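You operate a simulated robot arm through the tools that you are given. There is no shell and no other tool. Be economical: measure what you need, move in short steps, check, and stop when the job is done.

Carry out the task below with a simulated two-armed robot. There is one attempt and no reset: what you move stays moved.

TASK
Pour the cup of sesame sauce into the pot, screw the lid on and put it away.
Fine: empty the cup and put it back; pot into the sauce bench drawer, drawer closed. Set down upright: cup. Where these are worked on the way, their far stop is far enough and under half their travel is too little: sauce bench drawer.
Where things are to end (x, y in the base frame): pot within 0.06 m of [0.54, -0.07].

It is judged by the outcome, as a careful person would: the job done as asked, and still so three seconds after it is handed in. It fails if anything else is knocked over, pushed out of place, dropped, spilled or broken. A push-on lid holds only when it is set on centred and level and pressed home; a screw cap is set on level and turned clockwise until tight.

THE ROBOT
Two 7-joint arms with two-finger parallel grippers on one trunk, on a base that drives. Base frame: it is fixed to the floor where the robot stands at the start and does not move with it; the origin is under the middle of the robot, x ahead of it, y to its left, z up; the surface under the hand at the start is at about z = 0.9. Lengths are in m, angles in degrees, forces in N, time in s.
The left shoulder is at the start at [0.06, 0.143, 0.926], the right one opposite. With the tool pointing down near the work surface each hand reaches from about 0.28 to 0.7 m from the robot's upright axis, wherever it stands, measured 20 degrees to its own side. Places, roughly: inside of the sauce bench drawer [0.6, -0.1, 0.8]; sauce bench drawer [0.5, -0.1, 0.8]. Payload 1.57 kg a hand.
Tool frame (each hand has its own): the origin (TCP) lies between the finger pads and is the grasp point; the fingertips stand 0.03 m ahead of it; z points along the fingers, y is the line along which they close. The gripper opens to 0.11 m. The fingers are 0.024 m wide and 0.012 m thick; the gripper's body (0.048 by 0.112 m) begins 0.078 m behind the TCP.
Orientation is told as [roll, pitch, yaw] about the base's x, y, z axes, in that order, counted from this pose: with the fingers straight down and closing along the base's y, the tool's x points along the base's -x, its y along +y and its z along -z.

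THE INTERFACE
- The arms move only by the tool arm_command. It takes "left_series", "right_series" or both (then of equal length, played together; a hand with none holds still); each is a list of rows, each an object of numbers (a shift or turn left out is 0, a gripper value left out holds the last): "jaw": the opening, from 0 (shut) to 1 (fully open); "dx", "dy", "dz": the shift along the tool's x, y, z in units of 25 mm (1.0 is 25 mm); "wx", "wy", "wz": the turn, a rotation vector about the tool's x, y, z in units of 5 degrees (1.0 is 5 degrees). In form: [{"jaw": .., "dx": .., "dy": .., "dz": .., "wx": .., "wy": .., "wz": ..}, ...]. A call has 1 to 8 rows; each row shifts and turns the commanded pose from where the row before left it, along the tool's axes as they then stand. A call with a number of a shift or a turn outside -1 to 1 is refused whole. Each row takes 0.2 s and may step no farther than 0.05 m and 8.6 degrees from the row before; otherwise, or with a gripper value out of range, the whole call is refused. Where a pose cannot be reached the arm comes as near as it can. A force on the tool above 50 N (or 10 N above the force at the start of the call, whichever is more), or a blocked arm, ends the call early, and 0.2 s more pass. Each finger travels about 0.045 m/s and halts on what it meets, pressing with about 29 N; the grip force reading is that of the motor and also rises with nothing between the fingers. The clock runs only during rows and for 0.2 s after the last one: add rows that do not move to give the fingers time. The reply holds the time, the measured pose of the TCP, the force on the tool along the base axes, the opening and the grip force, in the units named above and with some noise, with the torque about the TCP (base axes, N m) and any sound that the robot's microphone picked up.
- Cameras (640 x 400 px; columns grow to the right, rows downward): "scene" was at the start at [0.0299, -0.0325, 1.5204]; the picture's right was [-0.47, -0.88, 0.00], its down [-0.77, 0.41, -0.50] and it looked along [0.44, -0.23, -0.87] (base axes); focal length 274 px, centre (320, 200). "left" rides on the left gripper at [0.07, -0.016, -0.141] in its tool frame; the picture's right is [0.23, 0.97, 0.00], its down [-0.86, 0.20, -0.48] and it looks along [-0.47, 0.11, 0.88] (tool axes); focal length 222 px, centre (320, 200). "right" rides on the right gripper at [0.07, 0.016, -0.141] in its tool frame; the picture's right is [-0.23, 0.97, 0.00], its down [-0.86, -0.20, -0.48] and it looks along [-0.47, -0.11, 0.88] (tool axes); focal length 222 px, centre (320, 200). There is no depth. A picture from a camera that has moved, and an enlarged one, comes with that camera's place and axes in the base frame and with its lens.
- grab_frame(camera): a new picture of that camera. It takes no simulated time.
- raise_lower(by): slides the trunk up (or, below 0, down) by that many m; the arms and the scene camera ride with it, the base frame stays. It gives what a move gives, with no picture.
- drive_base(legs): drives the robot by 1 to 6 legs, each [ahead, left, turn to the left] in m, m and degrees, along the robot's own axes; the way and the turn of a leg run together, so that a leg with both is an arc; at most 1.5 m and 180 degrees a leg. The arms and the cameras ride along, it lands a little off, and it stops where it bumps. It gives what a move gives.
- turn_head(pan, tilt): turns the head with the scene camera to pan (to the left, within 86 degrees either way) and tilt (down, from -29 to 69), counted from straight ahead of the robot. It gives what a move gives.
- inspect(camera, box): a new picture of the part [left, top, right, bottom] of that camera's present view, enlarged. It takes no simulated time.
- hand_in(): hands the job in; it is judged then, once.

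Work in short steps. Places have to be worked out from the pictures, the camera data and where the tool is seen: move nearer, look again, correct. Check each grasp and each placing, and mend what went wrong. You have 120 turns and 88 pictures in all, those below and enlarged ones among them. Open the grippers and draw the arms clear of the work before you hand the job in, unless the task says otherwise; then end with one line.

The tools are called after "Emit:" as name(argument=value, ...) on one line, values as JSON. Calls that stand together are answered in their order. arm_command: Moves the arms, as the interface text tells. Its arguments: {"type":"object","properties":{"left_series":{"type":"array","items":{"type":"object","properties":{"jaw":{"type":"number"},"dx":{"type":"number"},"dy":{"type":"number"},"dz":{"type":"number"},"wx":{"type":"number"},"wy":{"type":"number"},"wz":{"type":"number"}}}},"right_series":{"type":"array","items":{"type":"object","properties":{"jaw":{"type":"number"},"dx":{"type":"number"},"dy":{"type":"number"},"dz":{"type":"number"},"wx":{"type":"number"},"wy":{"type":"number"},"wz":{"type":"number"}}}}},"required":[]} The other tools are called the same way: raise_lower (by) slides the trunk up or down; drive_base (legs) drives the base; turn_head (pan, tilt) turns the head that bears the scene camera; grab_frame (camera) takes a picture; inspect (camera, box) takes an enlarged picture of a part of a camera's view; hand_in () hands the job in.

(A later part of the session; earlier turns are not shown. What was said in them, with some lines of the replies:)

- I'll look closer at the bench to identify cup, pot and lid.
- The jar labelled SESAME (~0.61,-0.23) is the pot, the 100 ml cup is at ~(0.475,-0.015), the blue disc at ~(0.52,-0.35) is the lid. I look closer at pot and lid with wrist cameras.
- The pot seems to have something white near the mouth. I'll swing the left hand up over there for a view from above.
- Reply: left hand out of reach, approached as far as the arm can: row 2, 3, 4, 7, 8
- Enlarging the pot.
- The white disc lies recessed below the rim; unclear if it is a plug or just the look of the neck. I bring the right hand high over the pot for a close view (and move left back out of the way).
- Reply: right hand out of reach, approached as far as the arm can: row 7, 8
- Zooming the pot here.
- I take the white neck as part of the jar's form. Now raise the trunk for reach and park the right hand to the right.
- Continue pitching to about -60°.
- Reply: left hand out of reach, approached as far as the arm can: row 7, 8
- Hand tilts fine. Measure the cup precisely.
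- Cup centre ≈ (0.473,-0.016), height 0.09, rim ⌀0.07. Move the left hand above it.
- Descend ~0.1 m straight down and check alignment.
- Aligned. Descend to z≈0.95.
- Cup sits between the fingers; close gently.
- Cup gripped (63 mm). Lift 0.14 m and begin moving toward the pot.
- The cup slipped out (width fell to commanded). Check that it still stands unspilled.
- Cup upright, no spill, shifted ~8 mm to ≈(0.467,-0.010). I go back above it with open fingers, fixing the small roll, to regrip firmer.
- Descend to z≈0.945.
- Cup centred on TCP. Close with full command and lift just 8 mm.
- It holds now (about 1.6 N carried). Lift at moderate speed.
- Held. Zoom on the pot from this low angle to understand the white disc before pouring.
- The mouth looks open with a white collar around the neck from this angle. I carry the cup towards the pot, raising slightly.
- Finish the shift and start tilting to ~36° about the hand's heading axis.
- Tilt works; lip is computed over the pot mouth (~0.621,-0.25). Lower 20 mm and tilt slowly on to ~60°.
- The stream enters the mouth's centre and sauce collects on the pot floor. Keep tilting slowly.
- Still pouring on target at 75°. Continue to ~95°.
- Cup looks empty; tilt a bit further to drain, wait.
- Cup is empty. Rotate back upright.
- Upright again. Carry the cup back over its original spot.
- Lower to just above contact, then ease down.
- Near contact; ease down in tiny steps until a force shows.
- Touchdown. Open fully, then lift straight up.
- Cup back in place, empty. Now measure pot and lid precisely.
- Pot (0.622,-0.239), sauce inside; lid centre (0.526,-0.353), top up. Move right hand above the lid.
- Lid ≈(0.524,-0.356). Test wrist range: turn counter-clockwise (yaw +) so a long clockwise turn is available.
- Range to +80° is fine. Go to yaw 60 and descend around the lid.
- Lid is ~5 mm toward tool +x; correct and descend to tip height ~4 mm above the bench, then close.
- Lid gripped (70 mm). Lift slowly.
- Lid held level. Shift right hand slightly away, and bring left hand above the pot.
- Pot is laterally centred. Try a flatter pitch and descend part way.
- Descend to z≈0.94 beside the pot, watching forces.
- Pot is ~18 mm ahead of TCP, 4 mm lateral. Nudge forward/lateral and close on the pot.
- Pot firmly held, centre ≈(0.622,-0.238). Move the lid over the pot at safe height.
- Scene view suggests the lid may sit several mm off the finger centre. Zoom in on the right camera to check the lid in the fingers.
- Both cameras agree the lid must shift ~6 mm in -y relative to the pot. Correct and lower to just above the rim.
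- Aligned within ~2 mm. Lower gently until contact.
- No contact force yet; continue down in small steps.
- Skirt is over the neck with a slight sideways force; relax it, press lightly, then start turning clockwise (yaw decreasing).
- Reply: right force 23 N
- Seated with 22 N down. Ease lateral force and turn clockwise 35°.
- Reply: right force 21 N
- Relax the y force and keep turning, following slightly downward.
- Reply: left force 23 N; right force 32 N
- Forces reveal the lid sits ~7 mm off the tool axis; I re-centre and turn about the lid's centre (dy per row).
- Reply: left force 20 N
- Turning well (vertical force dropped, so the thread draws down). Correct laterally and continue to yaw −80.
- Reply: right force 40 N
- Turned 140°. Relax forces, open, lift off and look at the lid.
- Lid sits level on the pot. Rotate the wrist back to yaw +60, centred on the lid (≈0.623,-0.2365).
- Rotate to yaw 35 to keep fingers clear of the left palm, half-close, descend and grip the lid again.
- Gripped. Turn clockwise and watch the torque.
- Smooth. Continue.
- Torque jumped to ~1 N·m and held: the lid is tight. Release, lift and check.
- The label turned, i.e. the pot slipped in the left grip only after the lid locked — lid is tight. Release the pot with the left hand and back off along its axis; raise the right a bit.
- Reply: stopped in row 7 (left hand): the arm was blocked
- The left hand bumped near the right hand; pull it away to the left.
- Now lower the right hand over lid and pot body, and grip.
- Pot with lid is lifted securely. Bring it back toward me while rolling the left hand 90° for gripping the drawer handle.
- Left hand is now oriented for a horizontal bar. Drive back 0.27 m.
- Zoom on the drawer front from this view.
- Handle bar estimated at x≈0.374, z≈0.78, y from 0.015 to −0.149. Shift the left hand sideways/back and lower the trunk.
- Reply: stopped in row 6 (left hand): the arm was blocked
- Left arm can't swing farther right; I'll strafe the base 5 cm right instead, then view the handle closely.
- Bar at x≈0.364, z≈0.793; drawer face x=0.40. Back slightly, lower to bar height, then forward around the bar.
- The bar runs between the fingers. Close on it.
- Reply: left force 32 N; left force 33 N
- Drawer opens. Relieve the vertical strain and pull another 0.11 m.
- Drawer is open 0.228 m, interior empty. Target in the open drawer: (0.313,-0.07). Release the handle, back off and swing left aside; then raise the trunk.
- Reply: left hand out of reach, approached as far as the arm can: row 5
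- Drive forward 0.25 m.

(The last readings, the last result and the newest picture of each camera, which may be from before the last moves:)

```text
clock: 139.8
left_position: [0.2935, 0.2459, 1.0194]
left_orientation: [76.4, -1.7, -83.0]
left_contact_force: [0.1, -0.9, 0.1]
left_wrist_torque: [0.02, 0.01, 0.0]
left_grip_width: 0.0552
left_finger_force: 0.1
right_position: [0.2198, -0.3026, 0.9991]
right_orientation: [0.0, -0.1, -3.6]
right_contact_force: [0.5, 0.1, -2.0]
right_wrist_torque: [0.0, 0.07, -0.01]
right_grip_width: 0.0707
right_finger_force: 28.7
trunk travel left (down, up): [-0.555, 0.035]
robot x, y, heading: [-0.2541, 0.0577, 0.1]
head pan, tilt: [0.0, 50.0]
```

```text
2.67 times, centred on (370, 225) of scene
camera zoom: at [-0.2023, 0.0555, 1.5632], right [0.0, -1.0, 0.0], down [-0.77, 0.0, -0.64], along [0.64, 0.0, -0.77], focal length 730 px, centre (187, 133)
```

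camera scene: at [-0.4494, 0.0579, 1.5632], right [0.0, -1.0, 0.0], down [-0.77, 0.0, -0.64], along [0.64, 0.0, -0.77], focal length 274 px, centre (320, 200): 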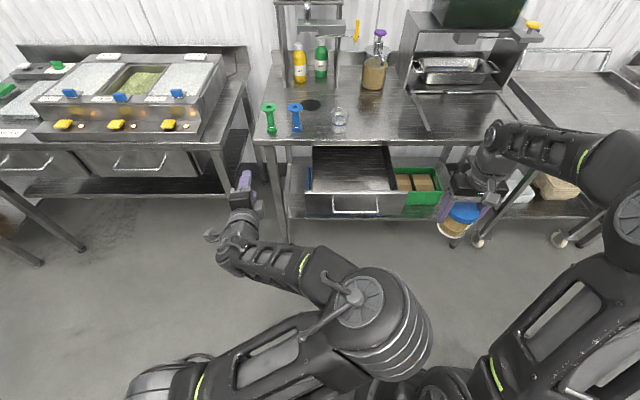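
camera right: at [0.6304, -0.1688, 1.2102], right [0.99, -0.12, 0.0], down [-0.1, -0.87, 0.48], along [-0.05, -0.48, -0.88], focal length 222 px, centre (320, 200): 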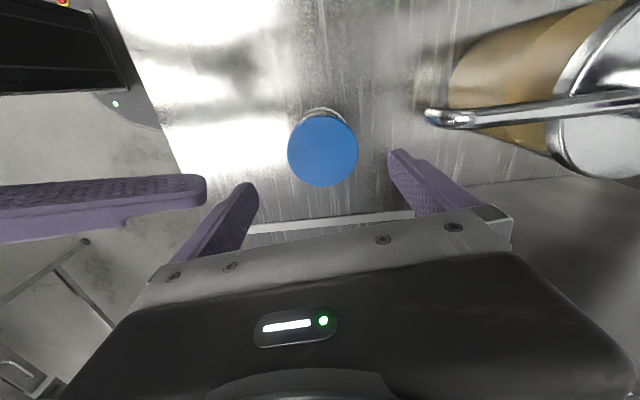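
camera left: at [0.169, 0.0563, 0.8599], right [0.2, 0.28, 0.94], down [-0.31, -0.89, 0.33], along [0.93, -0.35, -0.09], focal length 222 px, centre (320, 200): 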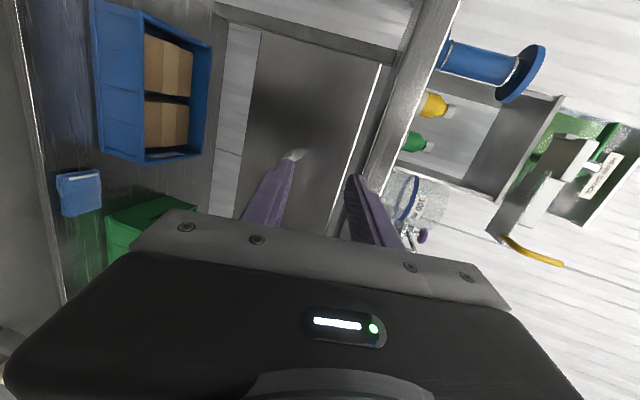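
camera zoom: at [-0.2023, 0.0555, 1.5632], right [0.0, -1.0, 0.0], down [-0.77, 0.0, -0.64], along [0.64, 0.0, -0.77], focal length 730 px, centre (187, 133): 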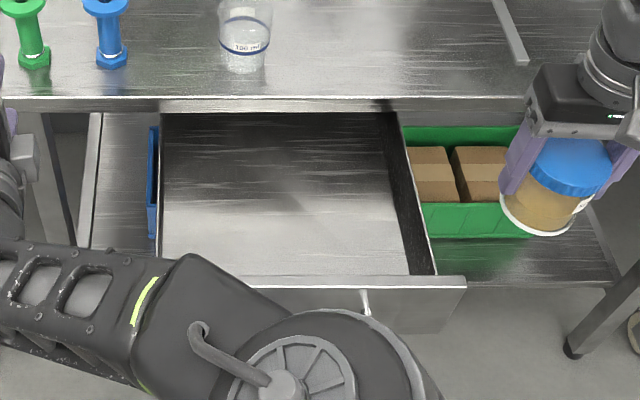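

Carry the pot over the open drawer.

Emit:
arm_command(right_series=[{"dx": -0.313, "dy": 0.952}, {"dx": -0.313, "dy": 0.952}, {"dx": -0.313, "dy": 0.952}, {"dx": -0.313, "dy": 0.952}, {"dx": -0.313, "dy": 0.952}, {"dx": -0.313, "dy": 0.952}, {"dx": -0.313, "dy": 0.952}, {"dx": -0.313, "dy": 0.952}])

Emit:
arm_command(right_series=[{"dx": -0.313, "dy": 0.952}, {"dx": -0.313, "dy": 0.952}, {}])

Emit:
grab_frame(camera="scene")

```text
clock: 141.6
left_position: [0.294, 0.248, 1.0201]
left_orientation: [76.5, -1.7, -83.0]
left_contact_force: [0.3, -0.3, -0.3]
left_wrist_torque: [-0.01, 0.04, -0.02]
left_grip_width: 0.055
left_finger_force: 0.1
right_position: [0.2938, -0.1181, 0.999]
right_orientation: [-0.2, -0.3, -3.5]
right_contact_force: [-0.1, -0.5, -1.7]
right_wrist_torque: [-0.03, 0.01, -0.01]
right_grip_width: 0.0706
right_finger_force: 29.1
trunk travel left (down, up): [-0.555, 0.035]
robot x, y, heading: [-0.2517, 0.0548, -0.3]
head pan, tilt: [0.0, 50.0]
```

```text
clock: 142.4
left_position: [0.2943, 0.2463, 1.0199]
left_orientation: [76.5, -1.7, -83.0]
left_contact_force: [-0.6, 0.2, 0.8]
left_wrist_torque: [0.02, 0.05, 0.03]
left_grip_width: 0.0551
left_finger_force: 0.1
right_position: [0.31, -0.0711, 0.9977]
right_orientation: [0.0, -0.1, -3.6]
right_contact_force: [-0.7, 0.1, -0.7]
right_wrist_torque: [0.0, -0.03, -0.02]
right_grip_width: 0.0703
right_finger_force: 29.2
trunk travel left (down, up): [-0.555, 0.035]
robot x, y, heading: [-0.2503, 0.0536, -0.2]
head pan, tilt: [0.0, 50.0]
```

```text
14 pictures are left
camera scene: at [-0.2037, 0.0554, 1.5632], right [0.0, -1.0, 0.0], down [-0.77, 0.0, -0.64], along [0.64, 0.0, -0.77], focal length 274 px, centre (320, 200)
```

scene: 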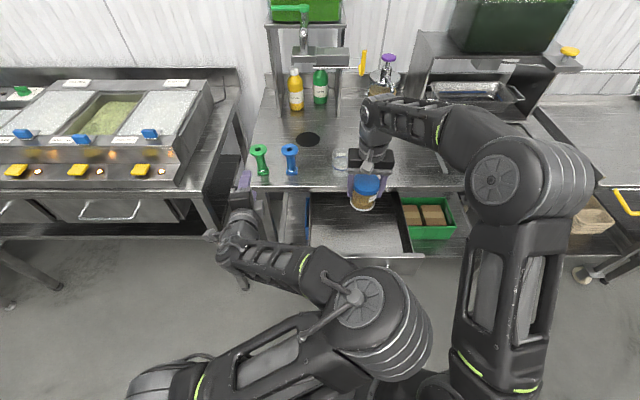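

Pot is above the drawer. Lower ~0.15 m and check.

Emit:
arm_command(right_series=[{"dz": 0.9}, {"dz": 0.9}, {"dz": 0.9}, {"dz": 0.9}, {"dz": 0.9}, {"dz": 0.9}, {"dz": 0.6}, {}])

Emit:
inspect(camera="scene", box=[290, 130, 450, 270])

```text
clock: 144.2
left_position: [0.2937, 0.2456, 1.02]
left_orientation: [76.6, -1.6, -83.0]
left_contact_force: [-0.7, 0.0, 0.1]
left_wrist_torque: [0.02, 0.03, 0.04]
left_grip_width: 0.055
left_finger_force: 0.0
right_position: [0.3128, -0.0715, 0.8487]
right_orientation: [0.0, -0.2, -3.6]
right_contact_force: [0.4, 0.4, -1.4]
right_wrist_torque: [0.03, -0.04, 0.04]
right_grip_width: 0.0705
right_finger_force: 29.2
trunk travel left (down, up): [-0.555, 0.035]
robot x, y, heading: [-0.2509, 0.0555, 0.1]
head pan, tilt: [0.0, 50.0]
```

```text
2.86 times, centred on (370, 200) of scene
camera zoom: at [-0.2037, 0.0556, 1.5632], right [0.0, -1.0, 0.0], down [-0.77, 0.0, -0.64], along [0.64, 0.0, -0.77], focal length 783 px, centre (177, 200)
```

zoom: 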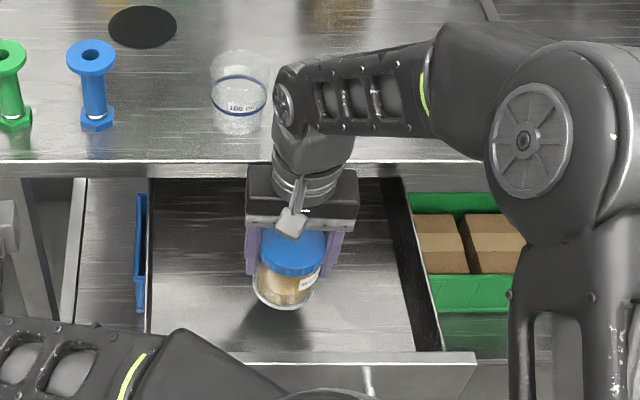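

Wrist is clear of cup and bench. Continue down in small steps until floor contact.

Emit:
arm_command(right_series=[{"dz": 0.4}, {"dz": 0.4}, {"dz": 0.3}, {"dz": 0.2}, {"dz": 0.2}, {"dz": 0.15}, {"dz": 0.15}, {}])

```text
clock: 146.0
left_position: [0.2921, 0.2479, 1.0218]
left_orientation: [76.6, -1.8, -83.1]
left_contact_force: [-0.1, 0.0, -0.3]
left_wrist_torque: [0.01, -0.02, -0.03]
left_grip_width: 0.0549
left_finger_force: 0.1
right_position: [0.3137, -0.0703, 0.8064]
right_orientation: [0.0, -0.4, -3.5]
right_contact_force: [0.5, -0.4, 20.6]
right_wrist_torque: [-0.35, 0.47, 0.01]
right_grip_width: 0.0707
right_finger_force: 29.1
trunk travel left (down, up): [-0.555, 0.035]
robot x, y, heading: [-0.2529, 0.0595, -0.1]
head pan, tilt: [0.0, 50.0]
```

Pot on the drawer floor (z≈0.75). Release and lift clear.

Emit:
arm_command(right_series=[{"dz": -0.03}, {"jaw": 1}, {}, {}, {}, {}, {"dz": -0.4}, {"dz": -0.8}])

Emit:
arm_command(right_series=[{"dz": -1}, {"dz": -1}, {"dz": -1}, {"dz": -1}, {"dz": -1}, {"dz": -1}, {"dy": -0.8, "dx": 0.5}, {"dy": -0.9, "dx": 0.6}])

Emit:
arm_command(right_series=[{"dy": -1, "dx": 0.5}, {"dy": -1, "dx": 0.5}, {"dy": -1, "dx": 0.4}, {"dy": -1, "dx": 0.4}, {"dy": -1}, {"dy": -1}, {"dy": -1}, {"dy": -1}])

Emit:
inspect(camera="scene", box=[260, 130, 460, 290])

```text
clock: 147.8
left_position: [0.2934, 0.2476, 1.021]
left_orientation: [76.6, -1.7, -83.0]
left_contact_force: [-0.8, 0.5, 0.3]
left_wrist_torque: [-0.02, -0.01, 0.0]
left_grip_width: 0.0549
left_finger_force: 0.1
right_position: [0.3127, -0.0692, 0.8344]
right_orientation: [0.1, -0.2, -3.5]
right_contact_force: [0.2, 0.0, -0.1]
right_wrist_torque: [0.0, -0.02, -0.03]
right_grip_width: 0.1098
right_finger_force: 0.1
trunk travel left (down, up): [-0.555, 0.035]
robot x, y, heading: [-0.2557, 0.0571, -0.1]
head pan, tilt: [0.0, 50.0]
```

```text
clock: 149.6
left_position: [0.2933, 0.2464, 1.0205]
left_orientation: [76.5, -1.7, -83.0]
left_contact_force: [-0.2, -0.8, -0.7]
left_wrist_torque: [-0.01, -0.04, -0.02]
left_grip_width: 0.0552
left_finger_force: 0.1
right_position: [0.28, -0.1121, 0.984]
right_orientation: [-0.1, -0.2, -3.6]
right_contact_force: [0.1, -0.2, 0.0]
right_wrist_torque: [0.01, -0.03, -0.01]
right_grip_width: 0.1099
right_finger_force: 0.1
trunk travel left (down, up): [-0.555, 0.035]
robot x, y, heading: [-0.2564, 0.0584, -0.0]
head pan, tilt: [0.0, 50.0]
```

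```text
clock: 151.4
left_position: [0.294, 0.2466, 1.0201]
left_orientation: [76.4, -1.7, -83.1]
left_contact_force: [-0.1, -0.9, 0.4]
left_wrist_torque: [0.01, 0.03, 0.01]
left_grip_width: 0.055
left_finger_force: 0.1
right_position: [0.2259, -0.3075, 0.9845]
right_orientation: [0.0, -0.2, -3.5]
right_contact_force: [0.0, -0.6, -0.3]
right_wrist_torque: [0.01, 0.01, 0.0]
right_grip_width: 0.11
right_finger_force: 0.0
trunk travel left (down, up): [-0.555, 0.035]
robot x, y, heading: [-0.2524, 0.0594, -0.0]
head pan, tilt: [0.0, 50.0]
```

```text
2.50 times, centred on (360, 210) of scene
camera zoom: at [-0.2037, 0.0552, 1.5632], right [0.0, -1.0, 0.0], down [-0.77, 0.0, -0.64], along [0.64, 0.0, -0.77], focal length 685 px, centre (220, 175)
```

zoom: 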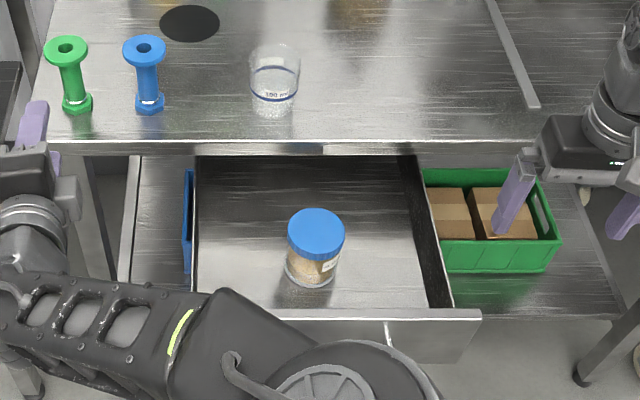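

Pot stands upright in the drawer at (0.313,-0.07). To close: back up, bring the left fist in front of the drawer face, and push by driving forward. First retract right hand and drive back/right.

Emit:
arm_command(right_series=[{"dx": 0.9}, {"dx": 0.9}, {"dx": 0.9}, {"dx": 0.9}], left_series=[{"jaw": 0}, {}, {}, {}])

Emit:
drive_base(legs=[[-0.25, 0, 0], [0, -0.115, 0]])

Emit:
arm_command(left_series=[{"dx": -1}, {"dx": -1}, {"dx": -1}, {"dx": -1}, {"dx": -1}, {"dx": -0.8}, {"dx": -0.8}])

Emit:
raise_lower(by=-0.19)

Emit:
grab_frame(camera="scene")

```text
clock: 152.4
left_position: [0.2928, 0.2469, 1.0205]
left_orientation: [76.5, -1.7, -82.9]
left_contact_force: [-0.5, -0.3, 0.6]
left_wrist_torque: [0.01, -0.02, 0.01]
left_grip_width: 0.0
left_finger_force: 18.4
right_position: [0.1361, -0.3037, 0.9845]
right_orientation: [0.0, -0.2, -3.6]
right_contact_force: [0.7, -0.5, 0.6]
right_wrist_torque: [0.0, 0.03, 0.03]
right_grip_width: 0.1102
right_finger_force: 0.1
trunk travel left (down, up): [-0.555, 0.035]
robot x, y, heading: [-0.2501, 0.0559, -0.3]
head pan, tilt: [0.0, 50.0]
```

```text
clock: 155.1
left_position: [0.0434, 0.1312, 1.0202]
left_orientation: [76.5, -1.6, -82.9]
left_contact_force: [0.2, -0.3, 0.3]
left_wrist_torque: [0.02, -0.01, 0.02]
left_grip_width: 0.0
left_finger_force: 20.9
right_position: [-0.1123, -0.419, 0.9829]
right_orientation: [0.0, -0.2, -3.4]
right_contact_force: [-0.4, -0.5, -0.2]
right_wrist_torque: [0.02, 0.02, -0.01]
right_grip_width: 0.11
right_finger_force: 0.1
trunk travel left (down, up): [-0.555, 0.035]
robot x, y, heading: [-0.5016, -0.0585, -0.3]
head pan, tilt: [0.0, 50.0]
```

```text
clock: 156.7
left_position: [0.0664, -0.0272, 1.0238]
left_orientation: [76.3, -1.9, -82.5]
left_contact_force: [0.4, 0.7, 1.1]
left_wrist_torque: [0.01, -0.01, 0.02]
left_grip_width: 0.0
left_finger_force: 21.6
right_position: [-0.1133, -0.4169, 0.9831]
right_orientation: [-0.1, -0.3, -3.5]
right_contact_force: [0.1, -0.3, -0.4]
right_wrist_torque: [-0.01, 0.01, -0.01]
right_grip_width: 0.11
right_finger_force: 0.1
trunk travel left (down, up): [-0.555, 0.035]
robot x, y, heading: [-0.5027, -0.0569, 0.1]
head pan, tilt: [0.0, 50.0]
```

```text
clock: 158.8
left_position: [0.0653, -0.0262, 0.8336]
left_orientation: [76.4, -1.6, -82.5]
left_contact_force: [-0.5, 0.3, -0.1]
left_wrist_torque: [-0.01, -0.01, -0.02]
left_grip_width: 0.0
left_finger_force: 21.8
right_position: [-0.1141, -0.418, 0.7938]
right_orientation: [0.0, -0.2, -3.5]
right_contact_force: [0.0, -0.3, -0.4]
right_wrist_torque: [-0.02, 0.03, -0.01]
right_grip_width: 0.1099
right_finger_force: 0.1
trunk travel left (down, up): [-0.365, 0.225]
robot x, y, heading: [-0.5055, -0.0555, -0.1]
head pan, tilt: [0.0, 50.0]
```

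```text
11 pictures are left
camera scene: at [-0.4535, -0.0589, 1.3733], right [0.0, -1.0, 0.0], down [-0.77, 0.0, -0.64], along [0.64, 0.0, -0.77], focal length 274 px, centre (320, 200)
```

scene: 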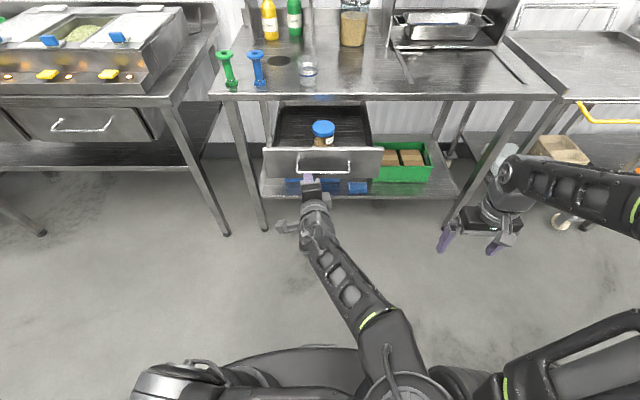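

Fist is in front of the face above the bar. Drive up to contact, then push.

Emit:
drive_base(legs=[[0.075, 0, 0]])

Emit:
inspect(camera="scene", box=[240, 70, 400, 210])

```text
clock: 159.8
left_position: [0.1416, -0.0276, 0.8338]
left_orientation: [76.4, -1.6, -82.5]
left_contact_force: [0.2, -0.1, -0.6]
left_wrist_torque: [-0.03, 0.03, 0.01]
left_grip_width: 0.0
left_finger_force: 21.0
right_position: [-0.0379, -0.4164, 0.7933]
right_orientation: [0.0, -0.1, -3.5]
right_contact_force: [-0.1, -0.6, 0.4]
right_wrist_torque: [0.02, 0.01, 0.03]
right_grip_width: 0.11
right_finger_force: 0.0
trunk travel left (down, up): [-0.365, 0.225]
robot x, y, heading: [-0.4266, -0.0568, -0.1]
head pan, tilt: [0.0, 50.0]
```

```text
2.86 times, centred on (320, 140) of scene
camera zoom: at [-0.3782, -0.0591, 1.3732], right [0.0, -1.0, 0.0], down [-0.77, 0.0, -0.64], along [0.64, 0.0, -0.77], focal length 783 px, centre (320, 371)
```

zoom: 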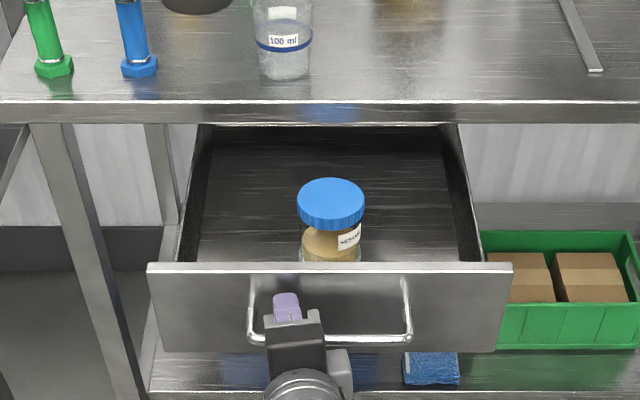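

Fist is at the face inside the handle loop. Push 0.1 m.

Emit:
drive_base(legs=[[0.05, 0, 0], [0.05, 0, 0]])

Emit:
drive_base(legs=[[0.05, 0, 0], [0.04, 0, 0]])

Emit:
inspect(camera="scene", box=[220, 70, 420, 230])

```text
clock: 161.2
left_position: [0.2404, -0.0273, 0.8332]
left_orientation: [76.4, -1.5, -82.5]
left_contact_force: [0.0, 0.6, -0.2]
left_wrist_torque: [0.0, 0.01, -0.01]
left_grip_width: 0.0
left_finger_force: 21.0
right_position: [0.0613, -0.4178, 0.7942]
right_orientation: [0.0, -0.1, -3.5]
right_contact_force: [0.6, -0.1, 0.6]
right_wrist_torque: [-0.02, 0.0, -0.01]
right_grip_width: 0.1099
right_finger_force: 0.1
trunk travel left (down, up): [-0.365, 0.225]
robot x, y, heading: [-0.3287, -0.0595, -0.2]
head pan, tilt: [0.0, 50.0]
```

```text
clock: 162.6
left_position: [0.3303, -0.0274, 0.8329]
left_orientation: [76.4, -1.7, -82.4]
left_contact_force: [1.3, 0.9, -0.6]
left_wrist_torque: [-0.02, 0.02, -0.02]
left_grip_width: 0.0001
left_finger_force: 21.7
right_position: [0.15, -0.4183, 0.7944]
right_orientation: [0.0, -0.1, -3.5]
right_contact_force: [0.3, 0.1, -0.3]
right_wrist_torque: [0.03, 0.0, -0.02]
right_grip_width: 0.1101
right_finger_force: 0.1
trunk travel left (down, up): [-0.365, 0.225]
robot x, y, heading: [-0.2349, -0.0581, 0.1]
head pan, tilt: [0.0, 50.0]
```

```text
2.50 times, centred on (320, 150) of scene
camera zoom: at [-0.189, -0.0592, 1.3732], right [0.0, -1.0, 0.0], down [-0.77, 0.0, -0.64], along [0.64, 0.0, -0.77], focal length 685 px, centre (320, 325)
```

zoom: 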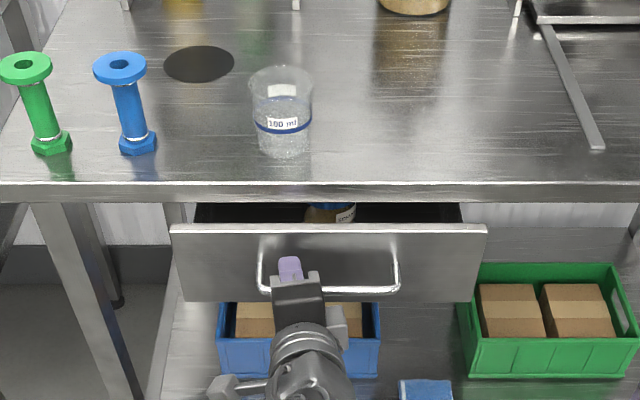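

Closing well, pot upright and passing under the bench. Push the last 4 cm.

Emit:
drive_base(legs=[[0.035, 0, 0]])

Emit:
drive_base(legs=[[0.015, 0, 0]])

Emit:
inspect(camera="scene", box=[220, 70, 420, 230])

```text
clock: 163.5
left_position: [0.3649, -0.0277, 0.8335]
left_orientation: [76.4, -1.6, -82.4]
left_contact_force: [-0.3, -1.0, 0.9]
left_wrist_torque: [0.02, 0.0, -0.04]
left_grip_width: 0.0
left_finger_force: 21.1
right_position: [0.1858, -0.4185, 0.794]
right_orientation: [0.1, -0.1, -3.5]
right_contact_force: [0.4, 0.6, 1.2]
right_wrist_torque: [0.01, 0.03, -0.01]
right_grip_width: 0.1101
right_finger_force: 0.1
trunk travel left (down, up): [-0.365, 0.225]
robot x, y, heading: [-0.2038, -0.0571, -0.1]
head pan, tilt: [0.0, 50.0]
```

```text
clock: 164.3
left_position: [0.3695, -0.0274, 0.8355]
left_orientation: [76.5, -1.7, -82.5]
left_contact_force: [-26.5, -3.3, 8.6]
left_wrist_torque: [-0.1, -0.37, -0.31]
left_grip_width: 0.0
left_finger_force: 20.9
right_position: [0.1893, -0.4188, 0.7943]
right_orientation: [-0.1, -0.3, -3.4]
right_contact_force: [0.1, -0.1, 0.8]
right_wrist_torque: [0.04, 0.0, 0.0]
right_grip_width: 0.1098
right_finger_force: 0.0
trunk travel left (down, up): [-0.365, 0.225]
robot x, y, heading: [-0.1938, -0.0599, -0.1]
head pan, tilt: [0.0, 50.0]
stopped in leg 1: the force on the tool passed its limit at 111 N (the readings are from after the stop); the commanded pose is now the measured one
```

```text
2.50 times, centred on (320, 150) of scene
camera zoom: at [-0.1508, -0.0597, 1.3734], right [0.0, -1.0, 0.0], down [-0.76, 0.0, -0.64], along [0.64, 0.0, -0.76], focal length 685 px, centre (320, 325)
```

zoom: 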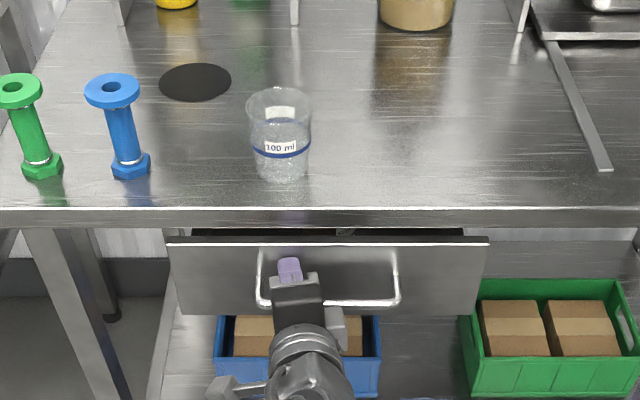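

Drawer hit its closed stop (tip x≈0.40, same as at start). Back off and take a final look.

Emit:
drive_base(legs=[[-0.2, 0, 0]])

Emit:
arm_command(left_series=[{"jaw": 1}, {}, {}, {}, {}, {}])

Emit:
inspect(camera="scene", box=[210, 20, 430, 200])

```text
clock: 165.9
left_position: [0.1735, -0.0253, 0.8321]
left_orientation: [76.4, -1.7, -82.4]
left_contact_force: [-0.1, -0.3, 0.2]
left_wrist_torque: [-0.01, 0.0, -0.01]
left_grip_width: 0.0001
left_finger_force: 21.0
right_position: [-0.0064, -0.4173, 0.7937]
right_orientation: [0.0, -0.1, -3.5]
right_contact_force: [-0.2, 0.0, -0.5]
right_wrist_torque: [-0.02, -0.01, 0.03]
right_grip_width: 0.1099
right_finger_force: 0.0
trunk travel left (down, up): [-0.365, 0.225]
robot x, y, heading: [-0.3975, -0.0599, 0.0]
head pan, tilt: [0.0, 50.0]
```

```text
clock: 167.3
left_position: [0.1721, -0.0273, 0.8322]
left_orientation: [76.3, -1.6, -82.4]
left_contact_force: [-0.6, 0.8, -0.7]
left_wrist_torque: [0.0, -0.01, 0.02]
left_grip_width: 0.1099
left_finger_force: 0.1
right_position: [-0.006, -0.4166, 0.7929]
right_orientation: [0.0, -0.1, -3.4]
right_contact_force: [-0.1, 1.1, 0.0]
right_wrist_torque: [0.02, 0.02, 0.01]
right_grip_width: 0.1097
right_finger_force: 0.0
trunk travel left (down, up): [-0.365, 0.225]
robot x, y, heading: [-0.3929, -0.0579, -0.2]
head pan, tilt: [0.0, 50.0]
```

```text
2.22 times, centred on (320, 110) of scene
camera zoom: at [-0.3462, -0.0591, 1.3732], right [0.0, -1.0, 0.0], down [-0.77, 0.0, -0.64], along [0.64, 0.0, -0.77], focal length 609 px, centre (320, 400)
```

zoom: 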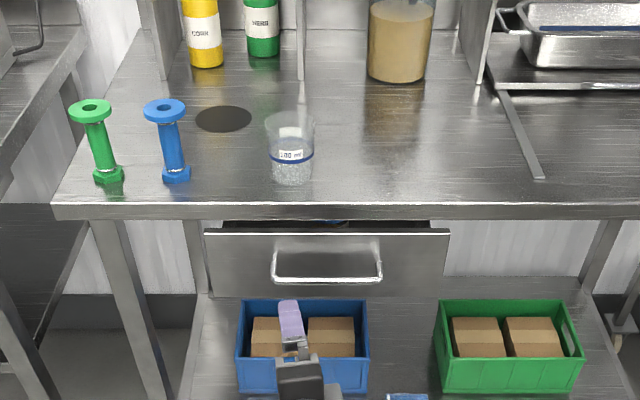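

The drawer is shut, the cup stands upright and empty at its place, nothing else has moved, and the arms are clear. Handing in.

Emit:
hand_in()

```text
The job is handed in.
```

The sesame sauce is in the pot with the lid screwed tight. The pot is upright in the closed sauce bench drawer at about (0.54, -0.07), and the empty cup is standing back in its place.
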